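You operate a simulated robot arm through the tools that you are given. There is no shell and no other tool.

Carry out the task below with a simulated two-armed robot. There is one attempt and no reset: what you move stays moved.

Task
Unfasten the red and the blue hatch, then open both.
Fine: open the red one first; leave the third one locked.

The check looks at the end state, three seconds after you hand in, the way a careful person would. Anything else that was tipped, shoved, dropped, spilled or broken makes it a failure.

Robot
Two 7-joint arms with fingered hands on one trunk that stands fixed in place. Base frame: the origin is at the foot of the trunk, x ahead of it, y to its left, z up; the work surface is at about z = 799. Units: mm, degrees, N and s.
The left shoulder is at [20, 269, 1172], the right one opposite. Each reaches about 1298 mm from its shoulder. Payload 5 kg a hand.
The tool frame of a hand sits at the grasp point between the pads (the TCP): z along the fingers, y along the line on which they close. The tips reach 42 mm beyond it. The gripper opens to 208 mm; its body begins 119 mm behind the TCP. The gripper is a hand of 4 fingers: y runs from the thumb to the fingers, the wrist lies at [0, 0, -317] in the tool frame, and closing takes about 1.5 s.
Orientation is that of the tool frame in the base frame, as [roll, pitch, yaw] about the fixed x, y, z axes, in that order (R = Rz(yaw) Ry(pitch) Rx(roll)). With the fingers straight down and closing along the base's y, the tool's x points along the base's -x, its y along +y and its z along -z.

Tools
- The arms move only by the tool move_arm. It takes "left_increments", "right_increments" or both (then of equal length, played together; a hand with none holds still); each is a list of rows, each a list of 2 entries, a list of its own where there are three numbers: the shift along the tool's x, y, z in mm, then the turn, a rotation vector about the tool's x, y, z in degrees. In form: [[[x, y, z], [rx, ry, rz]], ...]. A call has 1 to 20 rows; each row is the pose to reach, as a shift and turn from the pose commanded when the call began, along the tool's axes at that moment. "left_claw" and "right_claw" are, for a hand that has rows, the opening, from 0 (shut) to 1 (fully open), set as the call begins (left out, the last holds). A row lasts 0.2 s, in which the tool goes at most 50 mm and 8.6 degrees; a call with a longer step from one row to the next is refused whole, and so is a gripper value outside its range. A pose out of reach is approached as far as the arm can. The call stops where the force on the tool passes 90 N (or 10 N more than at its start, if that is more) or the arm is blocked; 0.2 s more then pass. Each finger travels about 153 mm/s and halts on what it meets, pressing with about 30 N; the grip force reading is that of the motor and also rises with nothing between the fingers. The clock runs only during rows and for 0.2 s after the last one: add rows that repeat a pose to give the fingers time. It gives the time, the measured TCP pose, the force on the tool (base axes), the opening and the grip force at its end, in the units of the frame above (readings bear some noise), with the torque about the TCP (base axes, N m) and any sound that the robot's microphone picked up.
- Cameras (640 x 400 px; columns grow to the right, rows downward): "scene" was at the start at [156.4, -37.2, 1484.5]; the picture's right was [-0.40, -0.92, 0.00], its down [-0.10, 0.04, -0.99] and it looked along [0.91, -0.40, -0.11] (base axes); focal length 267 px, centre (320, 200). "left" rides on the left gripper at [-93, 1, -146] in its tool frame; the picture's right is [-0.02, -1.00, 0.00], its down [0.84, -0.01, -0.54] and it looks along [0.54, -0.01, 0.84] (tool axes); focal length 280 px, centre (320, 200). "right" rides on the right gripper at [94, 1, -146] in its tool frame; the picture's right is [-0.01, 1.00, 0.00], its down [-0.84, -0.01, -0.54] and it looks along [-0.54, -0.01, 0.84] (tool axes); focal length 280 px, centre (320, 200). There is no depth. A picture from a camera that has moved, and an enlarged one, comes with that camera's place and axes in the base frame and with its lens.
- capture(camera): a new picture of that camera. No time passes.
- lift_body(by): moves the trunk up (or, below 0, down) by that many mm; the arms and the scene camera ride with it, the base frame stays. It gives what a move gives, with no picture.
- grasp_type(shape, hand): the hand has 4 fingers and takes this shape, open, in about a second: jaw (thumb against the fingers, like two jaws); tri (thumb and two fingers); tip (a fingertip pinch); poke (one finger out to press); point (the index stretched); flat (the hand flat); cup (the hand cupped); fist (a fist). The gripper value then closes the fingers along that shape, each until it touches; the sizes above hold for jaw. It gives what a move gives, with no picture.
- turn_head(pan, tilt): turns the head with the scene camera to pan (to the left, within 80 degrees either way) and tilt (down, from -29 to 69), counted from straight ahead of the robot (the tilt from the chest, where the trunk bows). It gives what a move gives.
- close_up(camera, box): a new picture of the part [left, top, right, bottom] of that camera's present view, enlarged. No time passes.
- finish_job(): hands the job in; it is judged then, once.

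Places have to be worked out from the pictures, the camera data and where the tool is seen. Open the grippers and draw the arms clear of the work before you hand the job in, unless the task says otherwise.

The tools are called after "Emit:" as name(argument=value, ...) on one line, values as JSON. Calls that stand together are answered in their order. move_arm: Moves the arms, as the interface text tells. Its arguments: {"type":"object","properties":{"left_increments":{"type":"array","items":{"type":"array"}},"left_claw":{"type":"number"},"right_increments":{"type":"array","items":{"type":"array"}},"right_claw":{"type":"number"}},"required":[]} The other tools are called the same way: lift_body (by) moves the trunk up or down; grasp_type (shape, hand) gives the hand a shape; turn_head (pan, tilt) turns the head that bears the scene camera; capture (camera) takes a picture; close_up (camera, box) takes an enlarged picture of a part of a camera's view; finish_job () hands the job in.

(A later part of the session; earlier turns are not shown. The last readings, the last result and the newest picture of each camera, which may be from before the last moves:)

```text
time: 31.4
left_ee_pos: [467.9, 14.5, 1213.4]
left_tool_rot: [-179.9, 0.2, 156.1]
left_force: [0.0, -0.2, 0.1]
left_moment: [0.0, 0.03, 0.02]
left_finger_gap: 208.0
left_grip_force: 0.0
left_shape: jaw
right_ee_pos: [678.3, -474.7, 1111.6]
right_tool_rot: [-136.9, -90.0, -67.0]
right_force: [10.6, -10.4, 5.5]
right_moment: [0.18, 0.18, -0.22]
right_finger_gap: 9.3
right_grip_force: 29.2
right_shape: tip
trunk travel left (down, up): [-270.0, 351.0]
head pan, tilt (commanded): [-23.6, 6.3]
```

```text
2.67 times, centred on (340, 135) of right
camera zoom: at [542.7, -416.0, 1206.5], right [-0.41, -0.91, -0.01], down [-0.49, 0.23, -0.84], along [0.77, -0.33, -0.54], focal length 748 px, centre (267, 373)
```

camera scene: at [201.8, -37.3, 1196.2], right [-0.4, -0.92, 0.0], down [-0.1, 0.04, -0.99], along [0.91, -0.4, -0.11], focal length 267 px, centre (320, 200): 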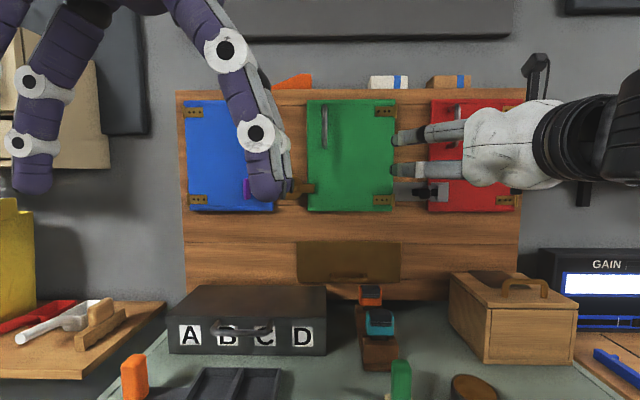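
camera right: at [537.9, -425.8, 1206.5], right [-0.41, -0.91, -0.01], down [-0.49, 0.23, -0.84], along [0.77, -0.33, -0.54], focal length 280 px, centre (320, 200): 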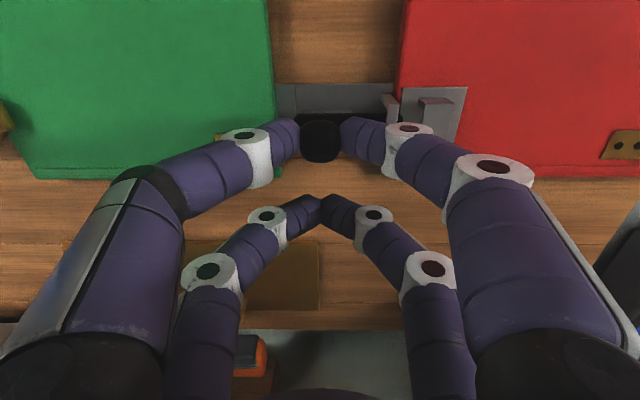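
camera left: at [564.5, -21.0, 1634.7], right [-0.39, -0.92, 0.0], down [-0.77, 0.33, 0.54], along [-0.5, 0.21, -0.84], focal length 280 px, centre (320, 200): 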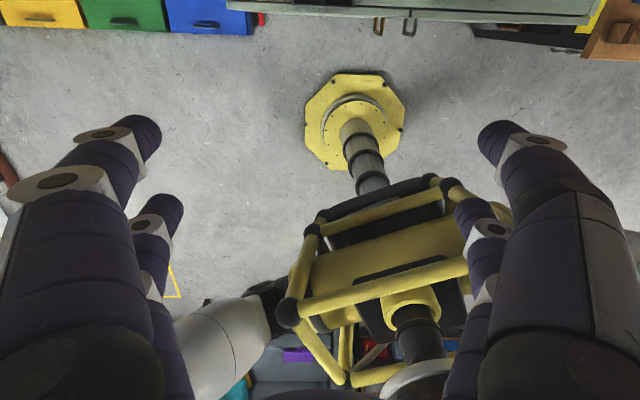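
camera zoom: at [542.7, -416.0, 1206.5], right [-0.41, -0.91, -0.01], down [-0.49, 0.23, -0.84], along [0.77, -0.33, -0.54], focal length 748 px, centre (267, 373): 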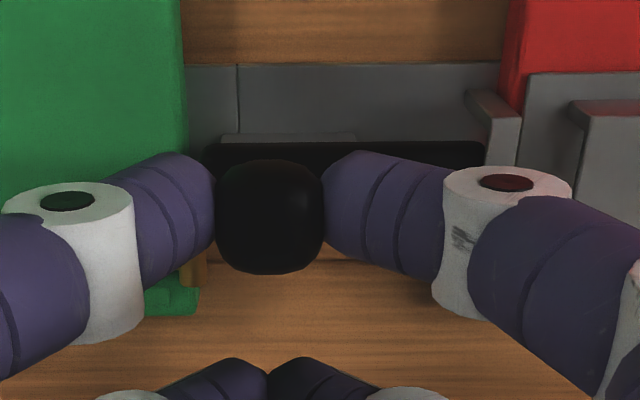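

The bolt tip is now inside the guide, so red is unfastened. I'll release the ball and back away.

Emit:
move_arm(right_increments=[[[0, 0, 0], [0, 0, 0]], [[0, 0, 0], [0, 0, 0]], [[0, 0, 0], [0, 0, 0]], [[0, 0, -8], [0, 0, 0]], [[0, 0, -16], [0, 0, 0]], [[0, 0, -24], [0, 0, 0]], [[0, 0, -30], [0, 0, 0]]], right_claw=0.3)

Emit:
capture(camera="right")

```text
time: 33.0
left_ee_pos: [467.4, 15.7, 1213.2]
left_tool_rot: [-179.9, 0.1, 156.1]
left_force: [0.6, -0.7, 0.2]
left_moment: [0.01, -0.01, 0.03]
left_finger_gap: 207.9
left_grip_force: 0.0
left_shape: jaw
right_ee_pos: [648.4, -462.5, 1113.0]
right_tool_rot: [144.4, -90.0, 11.7]
right_force: [-0.1, 0.2, 0.2]
right_moment: [-0.03, 0.0, -0.02]
right_finger_gap: 61.8
right_grip_force: 0.0
right_shape: tip
trunk travel left (down, up): [-270.0, 351.0]
head pan, tilt (commanded): [-23.6, 6.3]
```

```text
taken
camera right: at [514.3, -403.7, 1206.9], right [-0.41, -0.91, -0.01], down [-0.49, 0.23, -0.84], along [0.77, -0.33, -0.54], focal length 280 px, centre (320, 200)
```

right: 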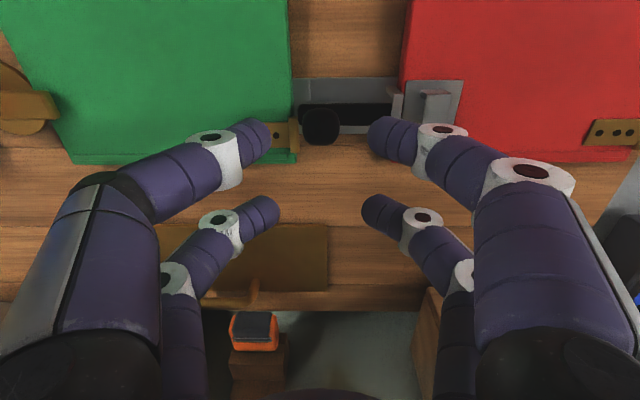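

The red bolt is retracted. Next the left hand: I'll rotate it to face the panel with its camera on top and bring it in front of the blue hatch, well short of it.

Emit:
move_arm(left_increments=[[[-18.3, 1.7, -3.1], [0, -7.5, 0]], [[-36.7, 3.3, -6.2], [0, -15, 0]], [[-55, 5, -9.2], [0, -22.5, 0]], [[-73.3, 6.7, -12.3], [0, -30, 0]], [[-91.7, 8.3, -15.4], [0, -37.5, 0]], [[-110, 10, -18.5], [0, -45, 0]], [[-128.3, 11.7, -21.6], [0, -52.5, 0]], [[-146.7, 13.3, -24.7], [0, -60, 0]], [[-165, 15, -27.7], [0, -67.5, 0]], [[-183.3, 16.7, -30.8], [0, -75, 0]], [[-201.7, 18.3, -33.9], [0, -82.5, 0]], [[-220, 20, -37], [0, -90, 0]], [[-220, 20, -37], [0, -90, 0]]])

Emit:
capture(camera="left")

Emit:
capture(camera="scene")

```text
time: 35.8
left_ee_pos: [674.9, -55.8, 1250.8]
left_tool_rot: [-30.9, 89.7, -54.9]
left_force: [1.2, -0.1, 0.0]
left_moment: [-0.03, 0.01, -0.03]
left_finger_gap: 208.2
left_grip_force: 0.1
left_shape: jaw
right_ee_pos: [648.0, -461.4, 1113.4]
right_tool_rot: [-14.5, -90.0, 170.6]
right_force: [0.0, 0.7, 0.0]
right_moment: [0.03, 0.03, -0.03]
right_finger_gap: 62.2
right_grip_force: 0.1
right_shape: tip
trunk travel left (down, up): [-270.0, 351.0]
head pan, tilt (commanded): [-23.6, 6.3]
```

```text
taken
camera left: at [543.1, 5.5, 1343.4], right [-0.41, -0.91, 0.02], down [-0.5, 0.2, -0.84], along [0.77, -0.35, -0.54], focal length 280 px, centre (320, 200)
```

left: 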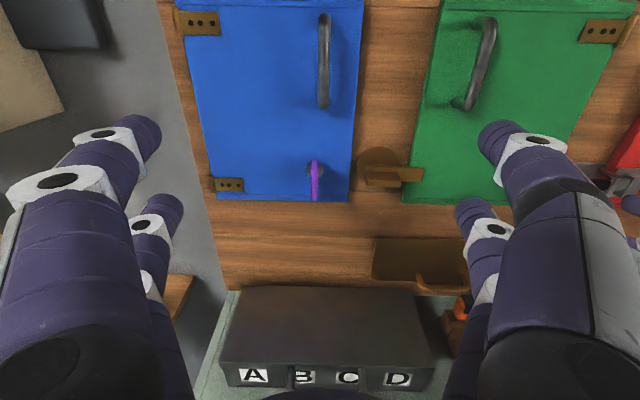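

```text
taken
camera scene: at [201.9, -37.1, 1196.4], right [-0.4, -0.92, 0.0], down [-0.1, 0.04, -0.99], along [0.91, -0.4, -0.11], focal length 267 px, centre (320, 200)
```

scene: 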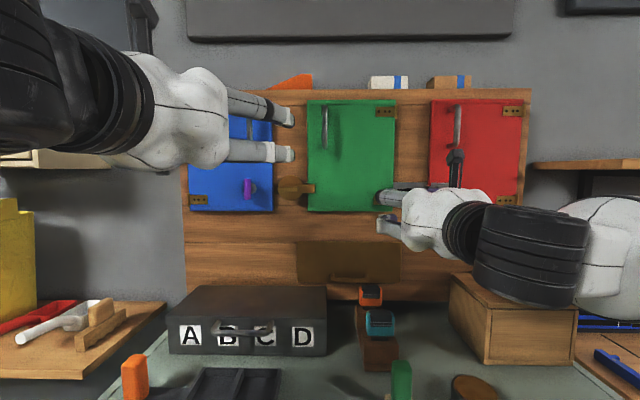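

The left camera now sees the blue hatch. I'll enlarge the purple key there and in the scene view.

Emit:
close_up(camera="left", box=[270, 130, 430, 230])

Emit:
close_up(camera="scene", box=[205, 155, 325, 230])

```text
4.00 times, centred on (350, 180) of left
camera zoom: at [543.1, 5.5, 1343.4], right [-0.41, -0.91, 0.02], down [-0.5, 0.2, -0.84], along [0.77, -0.35, -0.54], focal length 1122 px, centre (200, 280)
```

zoom: 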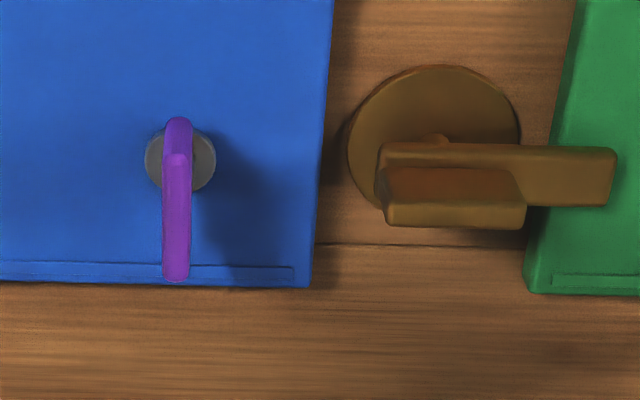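

```text
5.33 times, centred on (265, 192) of scene
camera zoom: at [201.9, -37.1, 1196.4], right [-0.4, -0.92, 0.0], down [-0.1, 0.04, -0.99], along [0.91, -0.4, -0.11], focal length 1424 px, centre (613, 240)
```

zoom: 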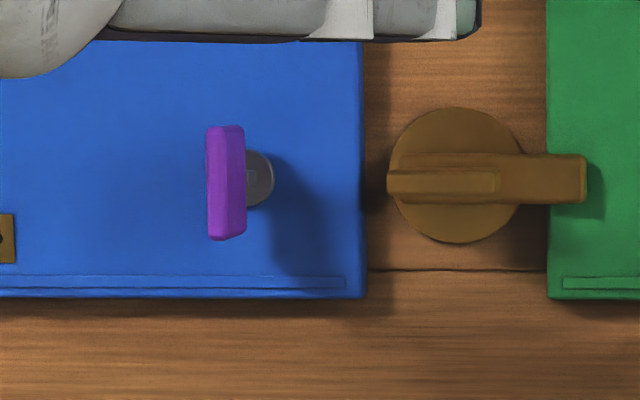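

The key is a purple plate standing upright, about 50 mm tall and 8 mm thick, centred near 834 mm out at z of about 1152, in front of a round lock. I'll line the left hand up with its centre, part-close the jaw, and stop about 40 mm short of it.

Emit:
move_arm(left_increments=[[[25, 1.2, 20], [0, 0, 0]], [[50, 2.5, 40], [0, 0, 0]], [[75, 3.8, 65], [0, 0, 0]], [[98, 5, 85], [0, 0, 0]], [[98, 5, 100], [0, 0, 0]], [[98, 5, 100], [0, 0, 0]]], left_claw=0.3)

Emit:
capture(camera="left")

Emit:
close_up(camera="scene", box=[165, 120, 325, 220])

```text
time: 37.2
left_ee_pos: [771.0, -91.0, 1154.9]
left_tool_rot: [-34.8, 89.8, -58.7]
left_force: [0.0, -1.0, 0.0]
left_moment: [0.03, -0.01, 0.07]
left_finger_gap: 62.8
left_grip_force: 0.0
left_shape: jaw
right_ee_pos: [648.9, -461.9, 1113.1]
right_tool_rot: [-87.7, -89.9, -116.3]
right_force: [0.3, -0.7, -0.3]
right_moment: [-0.02, -0.02, 0.04]
right_finger_gap: 61.9
right_grip_force: 0.1
right_shape: tip
trunk travel left (down, up): [-270.0, 351.0]
head pan, tilt (commanded): [-23.6, 6.3]
```

```text
taken
camera left: at [639.0, -29.5, 1247.3], right [-0.4, -0.91, 0.02], down [-0.5, 0.2, -0.84], along [0.77, -0.35, -0.54], focal length 280 px, centre (320, 200)
```

left: 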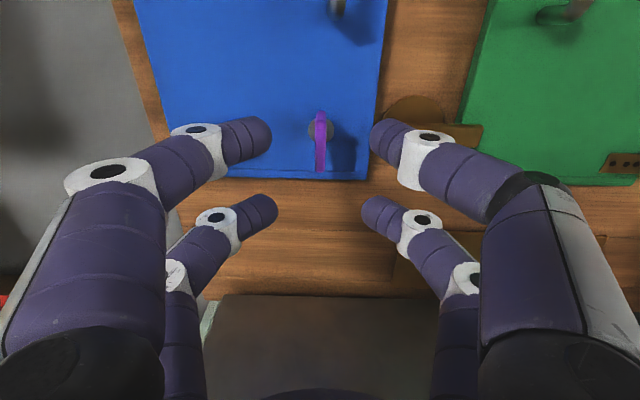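

```text
4.00 times, centred on (245, 170) of scene
camera zoom: at [201.9, -37.4, 1196.3], right [-0.4, -0.92, 0.0], down [-0.1, 0.04, -0.99], along [0.91, -0.4, -0.11], focal length 1068 px, centre (620, 320)
```

zoom: 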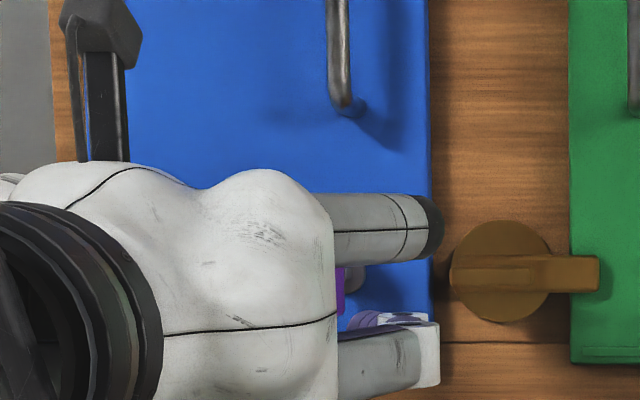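

The jaw is centred on the key. The two pairs are about 54 mm apart, so both will catch the key's ends. I'll advance 50 mm while lowering 5 mm, then check.

Emit:
move_arm(left_increments=[[[2, 0, 17], [0, 0, 0]], [[4, 0, 34], [0, 0, 0]], [[5, 0, 50], [0, 0, 0]], [[5, 0, 50], [0, 0, 0]]], left_claw=0.3)

Emit:
capture(camera="left")

Emit:
close_up(camera="left", box=[220, 60, 420, 185])

```text
time: 38.2
left_ee_pos: [817.7, -112.8, 1149.1]
left_tool_rot: [-32.7, 89.8, -56.6]
left_force: [0.8, 0.0, -0.3]
left_moment: [0.0, 0.0, 0.01]
left_finger_gap: 62.7
left_grip_force: 0.1
left_shape: jaw
right_ee_pos: [648.6, -461.6, 1112.1]
right_tool_rot: [71.8, -89.9, 84.4]
right_force: [0.4, -0.5, 0.7]
right_moment: [-0.01, -0.03, 0.0]
right_finger_gap: 62.1
right_grip_force: 0.1
right_shape: tip
trunk travel left (down, up): [-270.0, 351.0]
head pan, tilt (commanded): [-23.6, 6.3]
```

```text
taken
camera left: at [685.0, -51.9, 1242.1], right [-0.4, -0.91, 0.02], down [-0.5, 0.2, -0.84], along [0.77, -0.35, -0.54], focal length 280 px, centre (320, 200)
```

left: 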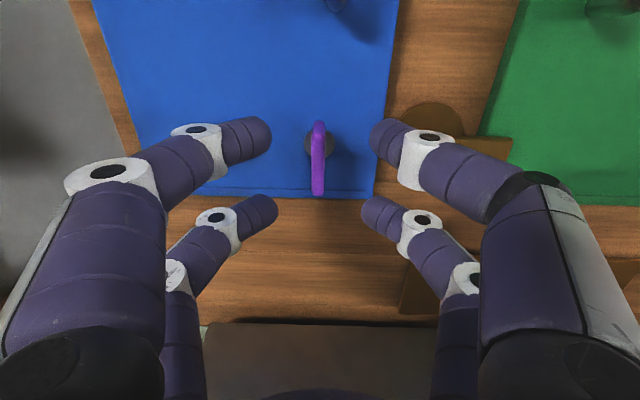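

```text
3.20 times, centred on (320, 122) of left
camera zoom: at [685.0, -51.9, 1242.1], right [-0.4, -0.91, 0.02], down [-0.5, 0.2, -0.84], along [0.77, -0.35, -0.54], focal length 897 px, centre (320, 448)
```

zoom: 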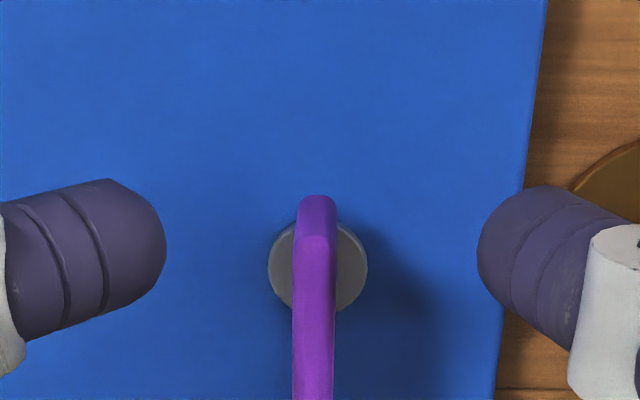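

The key spans about 828 to 859 mm out. I'll go in 22 mm more and 1 mm left, then close on it.

Emit:
move_arm(left_increments=[[[0, 0.5, 8], [0, 0, 0]], [[0, 1, 16], [0, 0, 0]], [[0, 1, 22], [0, 0, 0]], [[0, 1, 22], [0, 0, 0]]], left_claw=0.3)

Emit:
move_arm(left_increments=[[[0, 0, 0], [0, 0, 0]], [[0, 0, 0], [0, 0, 0]], [[0, 0, 0], [0, 0, 0]], [[0, 0, 0], [0, 0, 0]], [[0, 0, 0], [0, 0, 0]]], left_claw=0.0)

Emit:
capture(camera="left")

Emit:
close_up(camera="left", box=[220, 80, 420, 240])

```text
time: 39.2
left_ee_pos: [836.1, -120.3, 1147.4]
left_tool_rot: [-39.5, 89.8, -63.5]
left_force: [0.6, -0.6, -0.4]
left_moment: [0.01, 0.03, 0.0]
left_finger_gap: 62.6
left_grip_force: 0.0
left_shape: jaw
right_ee_pos: [649.0, -462.5, 1113.1]
right_tool_rot: [-74.1, -90.0, -129.8]
right_force: [-0.2, 0.4, -0.7]
right_moment: [0.01, -0.01, 0.02]
right_finger_gap: 62.0
right_grip_force: 0.0
right_shape: tip
trunk travel left (down, up): [-270.0, 351.0]
head pan, tilt (commanded): [-23.6, 6.3]
```

```text
time: 40.4
left_ee_pos: [837.4, -120.5, 1147.3]
left_tool_rot: [-45.4, 89.8, -69.3]
left_force: [0.6, 0.0, -3.6]
left_moment: [0.04, -0.1, -0.01]
left_finger_gap: 3.1
left_grip_force: 29.7
left_shape: jaw
right_ee_pos: [648.8, -461.7, 1113.1]
right_tool_rot: [176.4, -90.0, -20.3]
right_force: [0.5, 0.2, -1.3]
right_moment: [0.01, 0.02, -0.04]
right_finger_gap: 62.1
right_grip_force: 0.1
right_shape: tip
trunk travel left (down, up): [-270.0, 351.0]
head pan, tilt (commanded): [-23.6, 6.3]
```

```text
taken
camera left: at [705.3, -59.3, 1241.0], right [-0.4, -0.91, 0.02], down [-0.5, 0.2, -0.84], along [0.77, -0.35, -0.54], focal length 280 px, centre (320, 200)
```

left: 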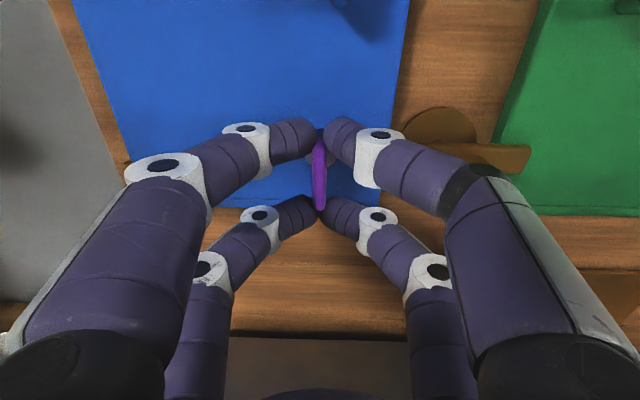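

```text
2.50 times, centred on (320, 160) of left
camera zoom: at [705.3, -59.3, 1241.0], right [-0.4, -0.91, 0.02], down [-0.5, 0.2, -0.84], along [0.77, -0.35, -0.54], focal length 701 px, centre (320, 300)
```

zoom: 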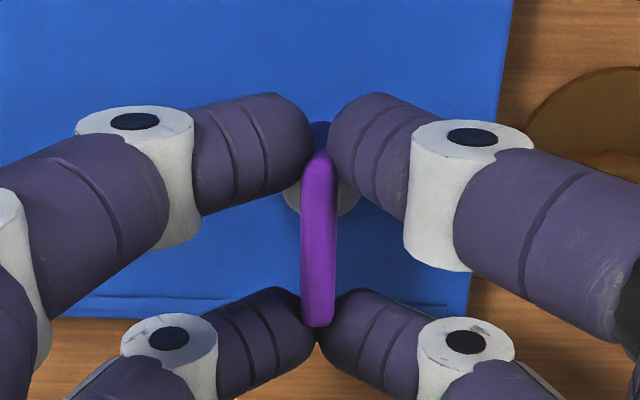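

The upper pair is at the key's top edge, but the lower pair closed just below its bottom. I'll open a little, move up 8 mm so both pairs take the ends, and close again.

Emit:
move_arm(left_increments=[[[0, 0, 0], [0, 0, 0]], [[0, 0, 0], [0, 0, 0]], [[-4, 0, 0], [0, 0, 0]], [[-8, 0, 0], [0, 0, 0]], [[-8, 0, 0], [0, 0, 0]]], left_claw=0.15)

Emit:
move_arm(left_increments=[[[0, 0, 0], [0, 0, 0]], [[0, 0, 0], [0, 0, 0]], [[0, 0, 0], [0, 0, 0]], [[0, 0, 0], [0, 0, 0]]], left_claw=0.0)

Emit:
close_up(camera="left", box=[220, 80, 420, 240])

```text
time: 41.6
left_ee_pos: [836.4, -120.4, 1156.7]
left_tool_rot: [-41.0, 89.8, -64.8]
left_force: [0.0, -0.4, -0.5]
left_moment: [-0.01, 0.04, 0.0]
left_finger_gap: 31.2
left_grip_force: 0.1
left_shape: jaw
right_ee_pos: [648.0, -461.8, 1112.8]
right_tool_rot: [-76.4, -90.0, -127.5]
right_force: [-0.1, 0.3, 0.5]
right_moment: [0.03, -0.01, 0.02]
right_finger_gap: 62.0
right_grip_force: 0.0
right_shape: tip
trunk travel left (down, up): [-270.0, 351.0]
head pan, tilt (commanded): [-23.6, 6.3]
```

```text
time: 42.6
left_ee_pos: [837.0, -120.3, 1155.8]
left_tool_rot: [-35.2, 89.8, -59.1]
left_force: [0.3, -0.5, 3.1]
left_moment: [-0.06, -0.11, 0.0]
left_finger_gap: 0.0
left_grip_force: 30.0
left_shape: jaw
right_ee_pos: [649.2, -462.3, 1113.6]
right_tool_rot: [170.6, -90.0, -14.5]
right_force: [-0.5, -0.3, 0.0]
right_moment: [0.02, -0.02, 0.03]
right_finger_gap: 61.9
right_grip_force: 0.0
right_shape: tip
trunk travel left (down, up): [-270.0, 351.0]
head pan, tilt (commanded): [-23.6, 6.3]
```

```text
2.50 times, centred on (320, 160) of left
camera zoom: at [704.4, -59.9, 1249.8], right [-0.4, -0.91, 0.02], down [-0.5, 0.2, -0.84], along [0.77, -0.35, -0.54], focal length 701 px, centre (320, 300)
```

zoom: 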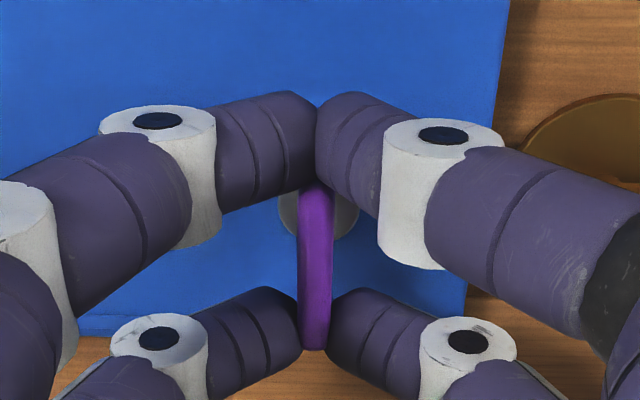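

Now only the lower pair holds it. The right height lies between the two, so I'll open a bit, lower 4 mm and close again.

Emit:
move_arm(left_increments=[[[0, 0, 0], [0, 0, 0]], [[0, 0, 0], [0, 0, 0]], [[2, 0, 0], [0, 0, 0]], [[4, 0, 0], [0, 0, 0]], [[4, 0, 0], [0, 0, 0]]], left_claw=0.15)

Emit:
move_arm(left_increments=[[[0, 0, 0], [0, 0, 0]], [[0, 0, 0], [0, 0, 0]], [[0, 0, 0], [0, 0, 0]], [[0, 0, 0], [0, 0, 0]]], left_claw=0.0)

Emit:
close_up(camera="left", box=[220, 80, 420, 240])

```text
time: 43.8
left_ee_pos: [837.1, -121.7, 1152.3]
left_tool_rot: [-38.4, 89.7, -62.3]
left_force: [-0.1, 0.2, 0.4]
left_moment: [0.02, 0.0, 0.0]
left_finger_gap: 30.9
left_grip_force: 0.0
left_shape: jaw
right_ee_pos: [648.9, -462.4, 1113.1]
right_tool_rot: [169.1, -89.9, -13.0]
right_force: [-0.1, -0.1, 0.3]
right_moment: [0.0, 0.01, 0.01]
right_finger_gap: 62.2
right_grip_force: 0.1
right_shape: tip
trunk travel left (down, up): [-270.0, 351.0]
head pan, tilt (commanded): [-23.6, 6.3]
```

```text
time: 44.8
left_ee_pos: [836.8, -119.2, 1153.8]
left_tool_rot: [-35.5, 89.8, -59.3]
left_force: [3.2, 3.4, 6.0]
left_moment: [0.06, 0.05, 0.12]
left_finger_gap: 0.1
left_grip_force: 30.4
left_shape: jaw
right_ee_pos: [649.2, -461.6, 1112.5]
right_tool_rot: [-144.9, -89.9, -59.1]
right_force: [0.0, -0.2, -0.3]
right_moment: [0.04, 0.02, 0.02]
right_finger_gap: 62.0
right_grip_force: 0.1
right_shape: tip
trunk travel left (down, up): [-270.0, 351.0]
head pan, tilt (commanded): [-23.6, 6.3]
```

```text
2.50 times, centred on (320, 160) of left
camera zoom: at [705.0, -59.3, 1246.4], right [-0.4, -0.91, 0.02], down [-0.5, 0.2, -0.84], along [0.77, -0.35, -0.54], focal length 701 px, centre (320, 300)
```

zoom: 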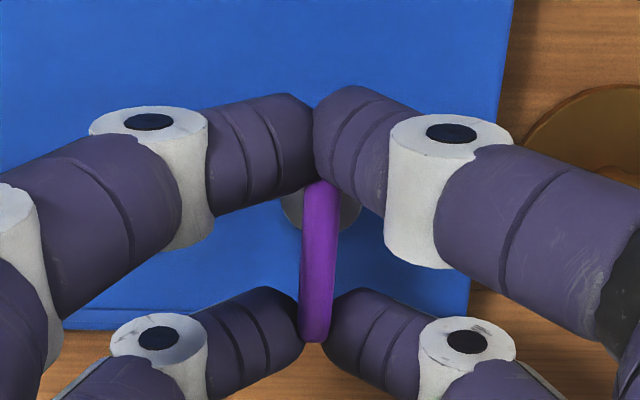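

The upper pair slides off the rounded top at this height. Instead I'll grip only with the upper pair, about 14 mm above the key's axis, and swing it round that axis. I'll open, lower 14 mm and close.

Emit:
move_arm(left_increments=[[[0, 0, 0], [0, 0, 0]], [[0, 0, 0], [0, 0, 0]], [[5, 0, 0], [0, 0, 0]], [[10, 0, 0], [0, 0, 0]], [[14, 0, 0], [0, 0, 0]], [[14, 0, 0], [0, 0, 0]]], left_claw=0.15)

Emit:
close_up(camera="left", box=[220, 80, 420, 240])

Emit:
move_arm(left_increments=[[[0, 0, 0], [0, 0, 0]], [[0, 0, 0], [0, 0, 0]], [[0, 0, 0], [0, 0, 0]], [[0, 0, 0], [0, 0, 0]]], left_claw=0.0)

Emit:
close_up(camera="left", box=[220, 80, 420, 240])

```text
time: 46.2
left_ee_pos: [836.1, -121.2, 1137.4]
left_tool_rot: [-40.0, 89.8, -63.8]
left_force: [0.2, -0.5, 0.6]
left_moment: [0.03, 0.03, 0.02]
left_finger_gap: 31.0
left_grip_force: 0.1
left_shape: jaw
right_ee_pos: [648.0, -462.9, 1113.0]
right_tool_rot: [-23.8, -90.0, 180.0]
right_force: [0.2, 0.6, -0.4]
right_moment: [0.01, -0.02, 0.02]
right_finger_gap: 61.8
right_grip_force: 0.0
right_shape: tip
trunk travel left (down, up): [-270.0, 351.0]
head pan, tilt (commanded): [-23.6, 6.3]
```

```text
2.50 times, centred on (320, 160) of left
camera zoom: at [703.6, -60.0, 1230.6], right [-0.4, -0.91, 0.02], down [-0.5, 0.2, -0.84], along [0.77, -0.35, -0.54], focal length 701 px, centre (320, 300)
```

zoom: 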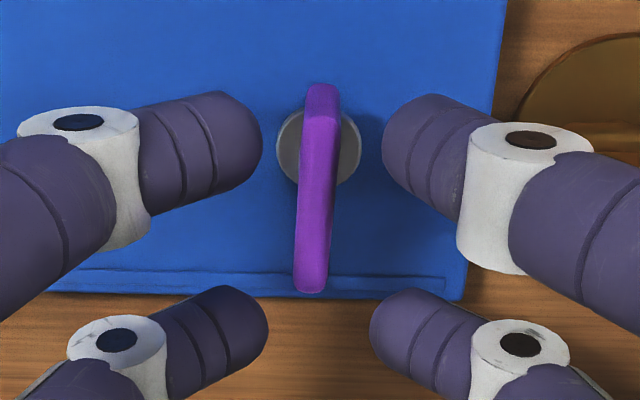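

```text
time: 47.2
left_ee_pos: [836.5, -120.1, 1137.2]
left_tool_rot: [-39.9, 89.8, -63.7]
left_force: [0.8, -0.6, 0.7]
left_moment: [0.03, 0.0, 0.04]
left_finger_gap: 0.1
left_grip_force: 29.9
left_shape: jaw
right_ee_pos: [648.0, -461.7, 1113.6]
right_tool_rot: [-26.0, -90.0, -177.9]
right_force: [-0.2, -0.9, -0.4]
right_moment: [0.02, 0.01, -0.01]
right_finger_gap: 62.0
right_grip_force: 0.1
right_shape: tip
trunk travel left (down, up): [-270.0, 351.0]
head pan, tilt (commanded): [-23.6, 6.3]
```

```text
2.50 times, centred on (320, 160) of left
camera zoom: at [703.6, -59.9, 1230.5], right [-0.4, -0.91, 0.02], down [-0.5, 0.2, -0.84], along [0.77, -0.35, -0.54], focal length 701 px, centre (320, 300)
```

zoom: 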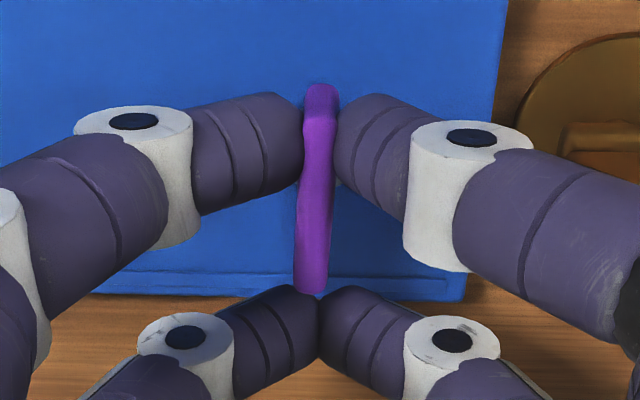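

The upper pair grips the key, and the key already turned a few degrees clockwise during the squeezing, so clockwise is likely the free direction. I'll turn 20 degrees clockwise round the key's axis and check the forces.

Emit:
move_arm(left_increments=[[[0, 1.31, 0], [0, 0, 5]], [[-0.12, 2.61, 0], [0, 0, 10]], [[-0.36, 3.9, 0], [0, 0, 15]], [[-0.7, 5.17, 0], [0, 0, 20]], [[-0.7, 5.17, 0], [0, 0, 20]]], left_claw=0.0)

Emit:
close_up(camera="left", box=[220, 80, 420, 240])

```text
time: 48.4
left_ee_pos: [838.0, -115.6, 1137.5]
left_tool_rot: [89.6, 70.0, 65.7]
left_force: [-2.9, -1.7, -2.5]
left_moment: [0.03, -0.02, -0.12]
left_finger_gap: 0.0
left_grip_force: 29.4
left_shape: jaw
right_ee_pos: [647.8, -461.4, 1113.9]
right_tool_rot: [84.8, -90.0, 71.4]
right_force: [0.0, 0.0, 0.0]
right_moment: [0.01, 0.0, -0.01]
right_finger_gap: 62.1
right_grip_force: 0.0
right_shape: tip
trunk travel left (down, up): [-270.0, 351.0]
head pan, tilt (commanded): [-23.6, 6.3]
```

```text
2.50 times, centred on (320, 160) of left
camera zoom: at [693.7, -84.2, 1226.1], right [-0.38, -0.86, -0.33], down [-0.38, 0.47, -0.8], along [0.84, -0.18, -0.51], focal length 701 px, centre (320, 300)
```

zoom: 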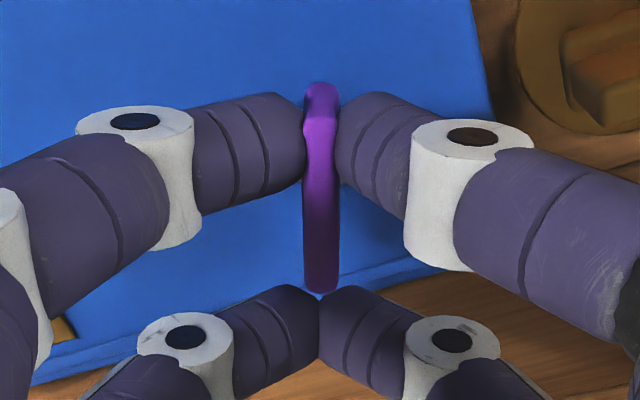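

The key turns freely with the hand at low force. I'll continue clockwise another 35 degrees and check again.

Emit:
move_arm(left_increments=[[[-0.04, 1.83, 0], [0, 0, 7]], [[-0.3, 3.65, 0], [0, 0, 14]], [[-0.78, 5.42, 0], [0, 0, 21]], [[-1.47, 7.11, 0], [0, 0, 28]], [[-2.37, 8.71, 0], [0, 0, 35]], [[-2.37, 8.71, 0], [0, 0, 35]]], left_claw=0.0)

Emit:
close_up(camera="left", box=[220, 80, 420, 240])

```text
time: 49.8
left_ee_pos: [842.1, -108.2, 1143.3]
left_tool_rot: [89.9, 34.9, 66.0]
left_force: [-7.7, -0.5, -7.7]
left_moment: [0.16, 0.09, -0.34]
left_finger_gap: 0.1
left_grip_force: 30.4
left_shape: jaw
right_ee_pos: [649.1, -462.8, 1112.9]
right_tool_rot: [130.8, -90.0, 25.2]
right_force: [0.0, 1.0, 0.4]
right_moment: [0.02, 0.01, 0.01]
right_finger_gap: 61.8
right_grip_force: 0.0
right_shape: tip
trunk travel left (down, up): [-270.0, 351.0]
head pan, tilt (commanded): [-23.6, 6.3]
```

```text
2.50 times, centred on (320, 160) of left
camera zoom: at [678.6, -118.8, 1198.7], right [-0.24, -0.54, -0.81], down [-0.21, 0.84, -0.49], along [0.95, 0.06, -0.31], focal length 701 px, centre (320, 300)
```

zoom: 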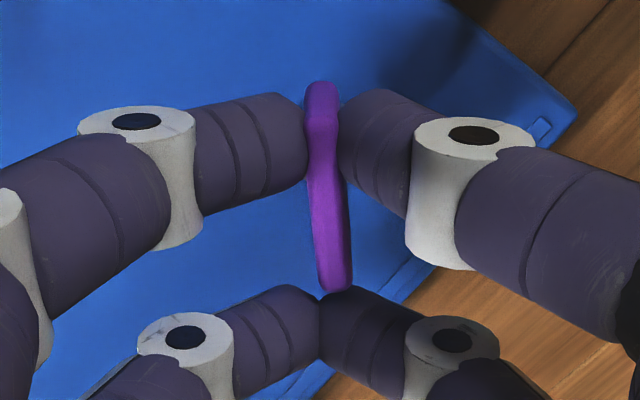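

The key follows with a slight lag and the forces are modest. I'll turn on another 35 degrees.

Emit:
move_arm(left_increments=[[[-0.04, 1.83, 0], [0, 0, 7]], [[-0.3, 3.65, 0], [0, 0, 14]], [[-0.78, 5.42, 0], [0, 0, 21]], [[-1.47, 7.11, 0], [0, 0, 28]], [[-2.37, 8.71, 0], [0, 0, 35]], [[-2.37, 8.71, 0], [0, 0, 35]]], left_claw=0.0)

Emit:
close_up(camera="left", box=[220, 80, 420, 240])

Emit:
capture(camera="scene")

```text
time: 51.2
left_ee_pos: [841.7, -108.6, 1151.1]
left_tool_rot: [90.0, 0.0, 66.1]
left_force: [-5.1, -5.6, -4.7]
left_moment: [0.13, 0.12, -0.3]
left_finger_gap: 0.1
left_grip_force: 29.8
left_shape: jaw
right_ee_pos: [648.9, -462.7, 1112.8]
right_tool_rot: [-102.3, -90.0, -101.5]
right_force: [0.4, 0.5, 0.5]
right_moment: [0.01, 0.02, 0.0]
right_finger_gap: 61.9
right_grip_force: 0.1
right_shape: tip
trunk travel left (down, up): [-270.0, 351.0]
head pan, tilt (commanded): [-23.6, 6.3]
```

```text
2.50 times, centred on (320, 160) of left
camera zoom: at [671.9, -133.3, 1153.2], right [0.0, -0.01, -1.0], down [-0.15, 0.99, -0.01], along [0.99, 0.15, -0.01], focal length 701 px, centre (320, 300)
```

zoom: 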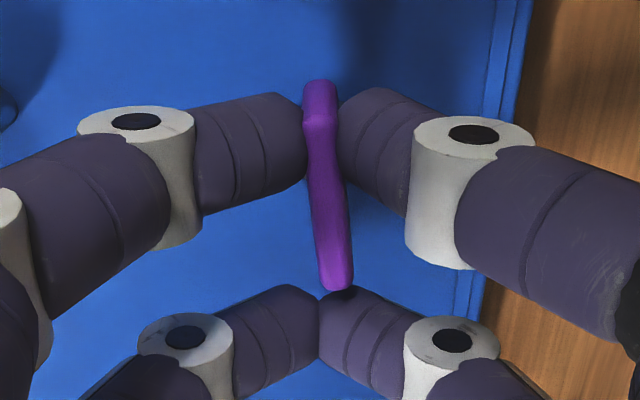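

```text
taken
camera scene: at [201.8, -37.6, 1196.2], right [-0.4, -0.92, 0.0], down [-0.1, 0.04, -0.99], along [0.91, -0.4, -0.11], focal length 267 px, centre (320, 200)
```

scene: 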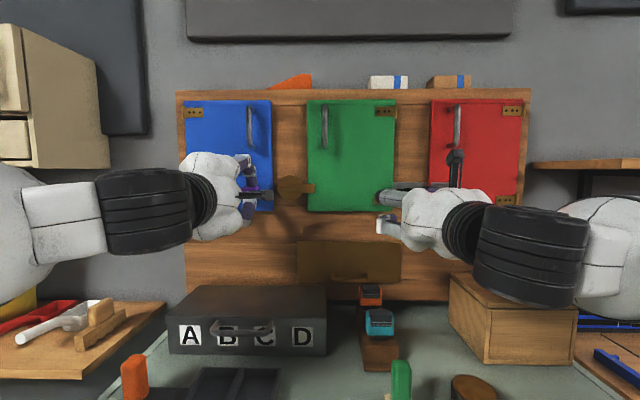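

The hand has turned 90 degrees, and the key lags by about 6. I'll turn 10 more so the key is fully level.

Emit:
move_arm(left_increments=[[[0, 1.31, 0], [0, 0, 5]], [[-0.12, 2.61, 0], [0, 0, 10]], [[-0.12, 2.61, 0], [0, 0, 10]], [[-0.12, 2.61, 0], [0, 0, 10]]], left_claw=0.0)

Emit:
close_up(camera="left", box=[220, 80, 420, 240])

```text
time: 52.2
left_ee_pos: [840.9, -106.3, 1154.7]
left_tool_rot: [89.9, -9.8, 66.2]
left_force: [-7.2, -8.2, -7.7]
left_moment: [0.11, 0.22, -0.37]
left_finger_gap: 0.0
left_grip_force: 30.0
left_shape: jaw
right_ee_pos: [650.0, -461.1, 1112.9]
right_tool_rot: [-110.8, -89.9, -93.2]
right_force: [0.7, 0.4, -0.4]
right_moment: [0.01, -0.01, 0.0]
right_finger_gap: 62.0
right_grip_force: 0.1
right_shape: tip
trunk travel left (down, up): [-270.0, 351.0]
head pan, tilt (commanded): [-23.6, 6.3]
```

```text
2.50 times, centred on (320, 160) of left
camera zoom: at [671.7, -132.0, 1140.4], right [0.07, 0.14, -0.99], down [-0.15, 0.98, 0.13], along [0.99, 0.14, 0.09], focal length 701 px, centre (320, 300)
```

zoom: 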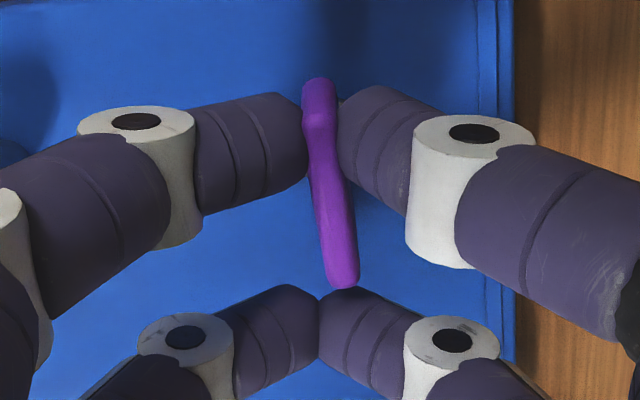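

The key now looks about level. I'll release it and back off to see where it rests.

Emit:
move_arm(left_increments=[[[0, 0, 0], [0, 0, 0]], [[0, 0, 0], [0, 0, 0]], [[0, 0, 0], [0, 0, 0]], [[0, 0, -15], [0, 0, 0]], [[0, 0, -30], [0, 0, 0]], [[0, 0, -50], [0, 0, 0]], [[0, 0, -70], [0, 0, 0]]], left_claw=0.3)

Emit:
capture(camera="left")

Emit:
close_up(camera="scene", box=[165, 120, 325, 220])

```text
time: 53.8
left_ee_pos: [776.3, -77.5, 1155.1]
left_tool_rot: [89.8, -9.8, 66.2]
left_force: [0.8, 0.7, -0.6]
left_moment: [0.02, -0.02, 0.01]
left_finger_gap: 62.0
left_grip_force: 0.1
left_shape: jaw
right_ee_pos: [647.8, -462.3, 1112.9]
right_tool_rot: [-21.4, -90.0, 177.5]
right_force: [0.3, -0.3, 0.5]
right_moment: [0.03, 0.02, 0.01]
right_finger_gap: 61.9
right_grip_force: 0.0
right_shape: tip
trunk travel left (down, up): [-270.0, 351.0]
head pan, tilt (commanded): [-23.6, 6.3]
```

```text
taken
camera left: at [607.1, -103.6, 1141.2], right [0.07, 0.14, -0.99], down [-0.16, 0.98, 0.13], along [0.99, 0.15, 0.09], focal length 280 px, centre (320, 200)
```

left: 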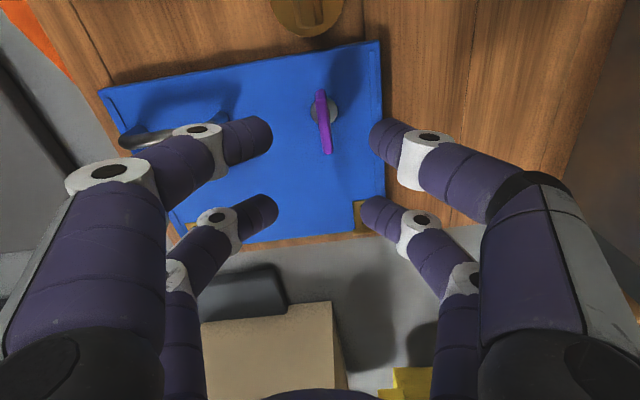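

```text
4.00 times, centred on (245, 170) of scene
camera zoom: at [201.9, -37.2, 1196.3], right [-0.4, -0.92, 0.0], down [-0.1, 0.04, -0.99], along [0.91, -0.4, -0.11], focal length 1068 px, centre (620, 320)
```

zoom: 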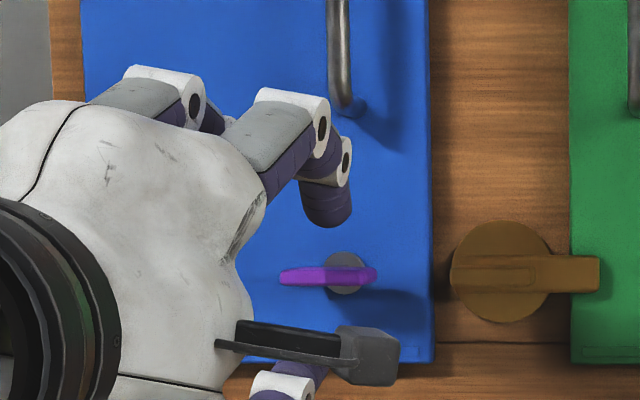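

The key now lies level, a quarter turn, so blue should be unfastened. Now red opens first: I'll bring the right hand up in front of the red handle (near z 1246 to 1350, about 280 mm right of centre), staying clear of it.

Emit:
move_arm(right_increments=[[[20, 8, -5], [0, 0, 0]], [[45, 20, -12], [0, 0, 0]], [[70, 35, -20], [0, 0, 0]], [[95, 55, -30], [0, 0, 0]], [[120, 75, -40], [0, 0, 0]], [[145, 95, -45], [0, 0, 0]], [[170, 110, -45], [0, 0, 0]], [[185, 117, -45], [0, 0, 0]], [[185, 117, -45], [0, 0, 0]]], right_claw=0.35)

Emit:
capture(camera="right")

Emit:
capture(camera="scene")

```text
time: 55.8
left_ee_pos: [776.9, -79.2, 1156.4]
left_tool_rot: [89.8, -9.9, 66.2]
left_force: [0.3, 0.4, -0.2]
left_moment: [-0.03, -0.02, 0.0]
left_finger_gap: 61.8
left_grip_force: 0.0
left_shape: jaw
right_ee_pos: [558.9, -548.3, 1300.6]
right_tool_rot: [-57.1, -90.0, -146.7]
right_force: [-1.0, -0.3, 0.7]
right_moment: [0.0, -0.02, 0.0]
right_finger_gap: 72.4
right_grip_force: 0.0
right_shape: tip
trunk travel left (down, up): [-270.0, 351.0]
head pan, tilt (commanded): [-23.6, 6.3]
```

```text
taken
camera right: at [424.7, -490.3, 1393.6], right [-0.4, -0.91, -0.01], down [-0.49, 0.23, -0.84], along [0.77, -0.33, -0.54], focal length 280 px, centre (320, 200)
```

right: 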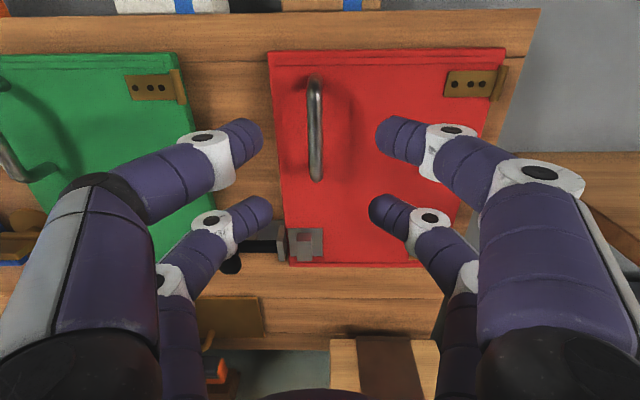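

```text
taken
camera scene: at [201.8, -37.2, 1196.1], right [-0.4, -0.92, 0.0], down [-0.1, 0.04, -0.99], along [0.91, -0.4, -0.11], focal length 267 px, centre (320, 200)
```

scene: 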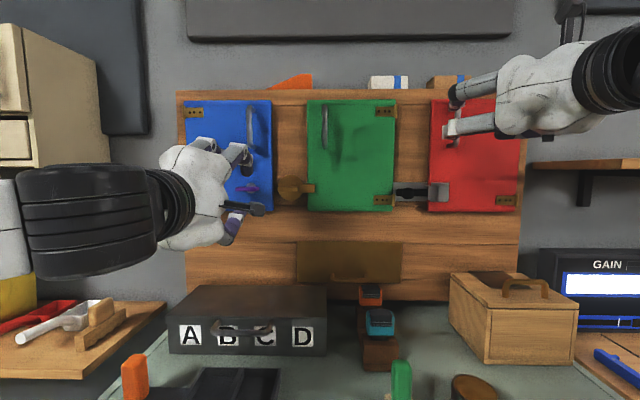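

The hand is centred on the handle. I'll enlarge the handle to judge its length and where the posts sit.

Emit:
close_up(camera="right", box=[240, 50, 400, 200])

Emit:
close_up(camera="scene", box=[420, 70, 560, 160])

```text
2.67 times, centred on (320, 125) of right
camera zoom: at [424.7, -490.3, 1393.6], right [-0.4, -0.91, -0.01], down [-0.49, 0.23, -0.84], along [0.77, -0.33, -0.54], focal length 748 px, centre (320, 400)
```

zoom: 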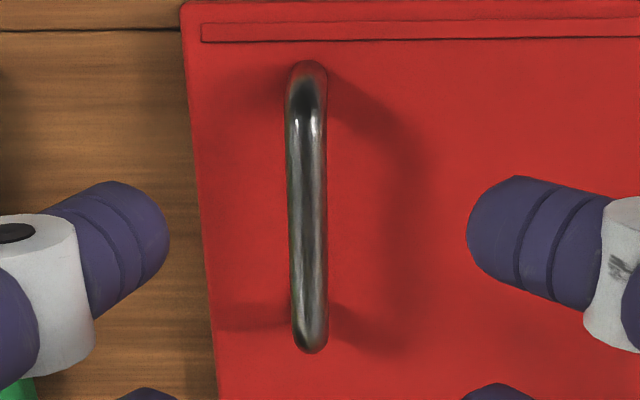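

```text
4.44 times, centred on (490, 115) of scene
camera zoom: at [201.8, -37.2, 1196.1], right [-0.4, -0.92, 0.0], down [-0.1, 0.04, -0.99], along [0.91, -0.4, -0.11], focal length 1187 px, centre (-436, 578)
```

zoom: 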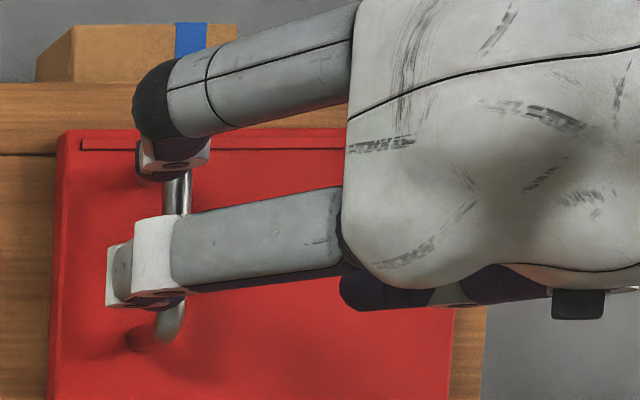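

The handle bar is about 14 mm thick with an inner span of about 67 mm, too short for both pairs, so I'll hook it with the upper pair behind the bar's middle. I'll lower 28 mm, shift 4 mm left and advance 65 mm with the fingers straddling the bar.

Emit:
move_arm(right_increments=[[[-14, -2, 0], [0, 0, 0]], [[-28, -4, 0], [0, 0, 0]], [[-28, -4, 22], [0, 0, 0]], [[-28, -4, 44], [0, 0, 0]], [[-28, -4, 65], [0, 0, 0]], [[-28, -4, 65], [0, 0, 0]]], right_claw=0.35)

Emit:
capture(camera="right")

Emit:
close_up(camera="right", box=[220, 60, 420, 260])

```text
time: 57.2
left_ee_pos: [776.9, -79.1, 1155.2]
left_tool_rot: [89.9, -9.9, 66.2]
left_force: [-0.5, -0.3, -1.0]
left_moment: [-0.02, -0.03, -0.02]
left_finger_gap: 61.9
left_grip_force: 0.0
left_shape: jaw
right_ee_pos: [621.4, -572.6, 1269.7]
right_tool_rot: [93.9, -89.9, 62.3]
right_force: [0.1, -0.3, -1.3]
right_moment: [0.02, -0.04, 0.0]
right_finger_gap: 72.5
right_grip_force: 0.2
right_shape: tip
trunk travel left (down, up): [-270.0, 351.0]
head pan, tilt (commanded): [-23.6, 6.3]
```

```text
taken
camera right: at [487.2, -514.4, 1363.8], right [-0.41, -0.91, -0.01], down [-0.49, 0.23, -0.84], along [0.77, -0.33, -0.54], focal length 280 px, centre (320, 200)
```

right: 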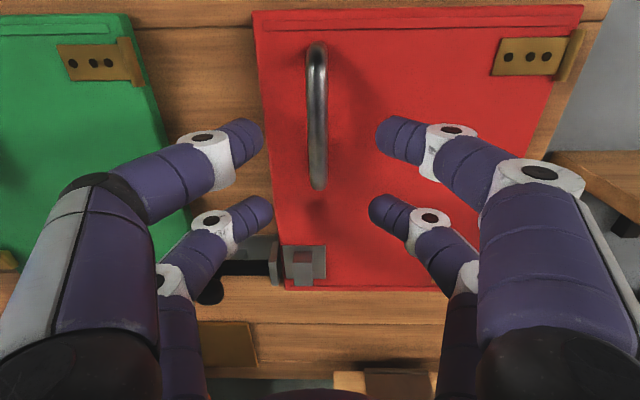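

```text
2.00 times, centred on (320, 160) of right
camera zoom: at [487.2, -514.4, 1363.8], right [-0.41, -0.91, -0.01], down [-0.49, 0.23, -0.84], along [0.77, -0.33, -0.54], focal length 561 px, centre (320, 280)
```

zoom: 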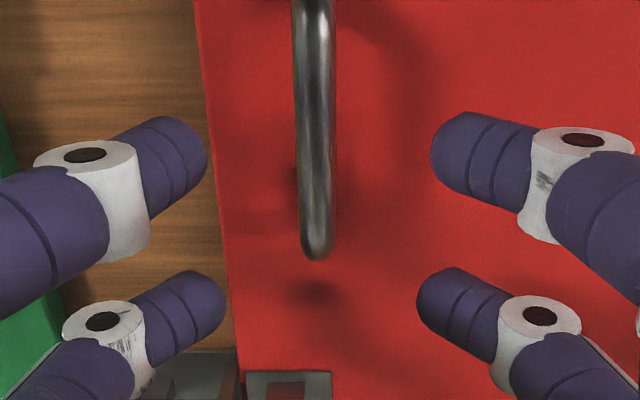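

The bar is centred and the lower pair will pass just under the handle. I'll lower 3 mm more, advance 21 mm, then close the fingers behind the bar.

Emit:
move_arm(right_increments=[[[-3, -1, 7], [0, 0, 0]], [[-3, -1.5, 14], [0, 0, 0]], [[-3, -1.5, 21], [0, 0, 0]], [[-3, -1.5, 21], [0, 0, 0]]], right_claw=0.35)

Emit:
close_up(camera="right", box=[220, 60, 420, 260])

Emit:
move_arm(right_increments=[[[0, 0, 0], [0, 0, 0]], [[0, 0, 0], [0, 0, 0]], [[0, 0, 0], [0, 0, 0]], [[0, 0, 0], [0, 0, 0]], [[0, 0, 0], [0, 0, 0]]], right_claw=0.0)

Emit:
close_up(camera="right", box=[220, 60, 420, 260])

```text
time: 58.2
left_ee_pos: [776.8, -78.0, 1156.1]
left_tool_rot: [89.9, -9.8, 66.2]
left_force: [0.3, 0.5, -0.5]
left_moment: [0.01, -0.04, 0.0]
left_finger_gap: 62.0
left_grip_force: 0.0
left_shape: jaw
right_ee_pos: [641.9, -579.4, 1267.0]
right_tool_rot: [-2.7, -90.0, 158.9]
right_force: [0.5, 0.2, -0.3]
right_moment: [-0.02, -0.03, -0.03]
right_finger_gap: 72.5
right_grip_force: 0.0
right_shape: tip
trunk travel left (down, up): [-270.0, 351.0]
head pan, tilt (commanded): [-23.6, 6.3]
```

```text
2.00 times, centred on (320, 160) of right
camera zoom: at [507.4, -521.3, 1361.1], right [-0.4, -0.91, -0.01], down [-0.49, 0.23, -0.84], along [0.77, -0.33, -0.54], focal length 561 px, centre (320, 280)
```

zoom: 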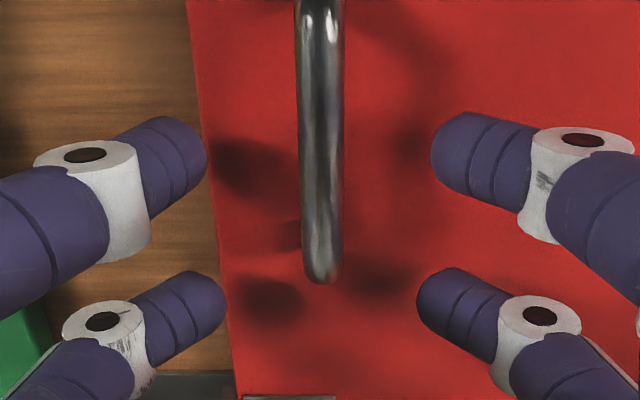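

```text
time: 59.4
left_ee_pos: [775.5, -78.8, 1156.0]
left_tool_rot: [90.0, -9.9, 66.2]
left_force: [0.3, 0.0, -0.2]
left_moment: [0.02, -0.02, 0.01]
left_finger_gap: 62.4
left_grip_force: 0.1
left_shape: jaw
right_ee_pos: [641.1, -580.3, 1267.7]
right_tool_rot: [-130.4, -90.0, -73.2]
right_force: [0.4, -1.4, 0.0]
right_moment: [-0.03, 0.07, 0.0]
right_finger_gap: 0.0
right_grip_force: 29.8
right_shape: tip
trunk travel left (down, up): [-270.0, 351.0]
head pan, tilt (commanded): [-23.6, 6.3]
```

```text
2.00 times, centred on (320, 160) of right
camera zoom: at [507.2, -521.3, 1361.2], right [-0.4, -0.91, -0.01], down [-0.49, 0.23, -0.84], along [0.77, -0.33, -0.54], focal length 561 px, centre (320, 280)
```

zoom: 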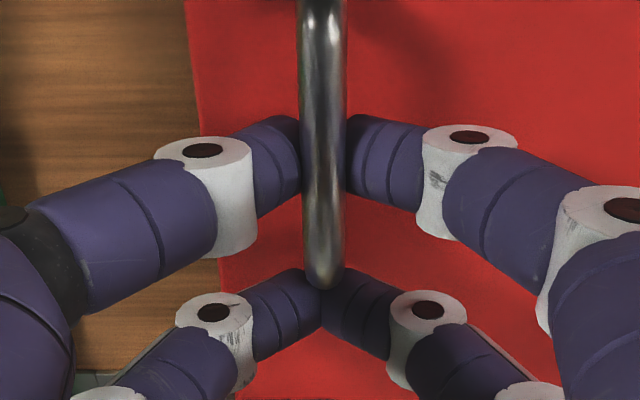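

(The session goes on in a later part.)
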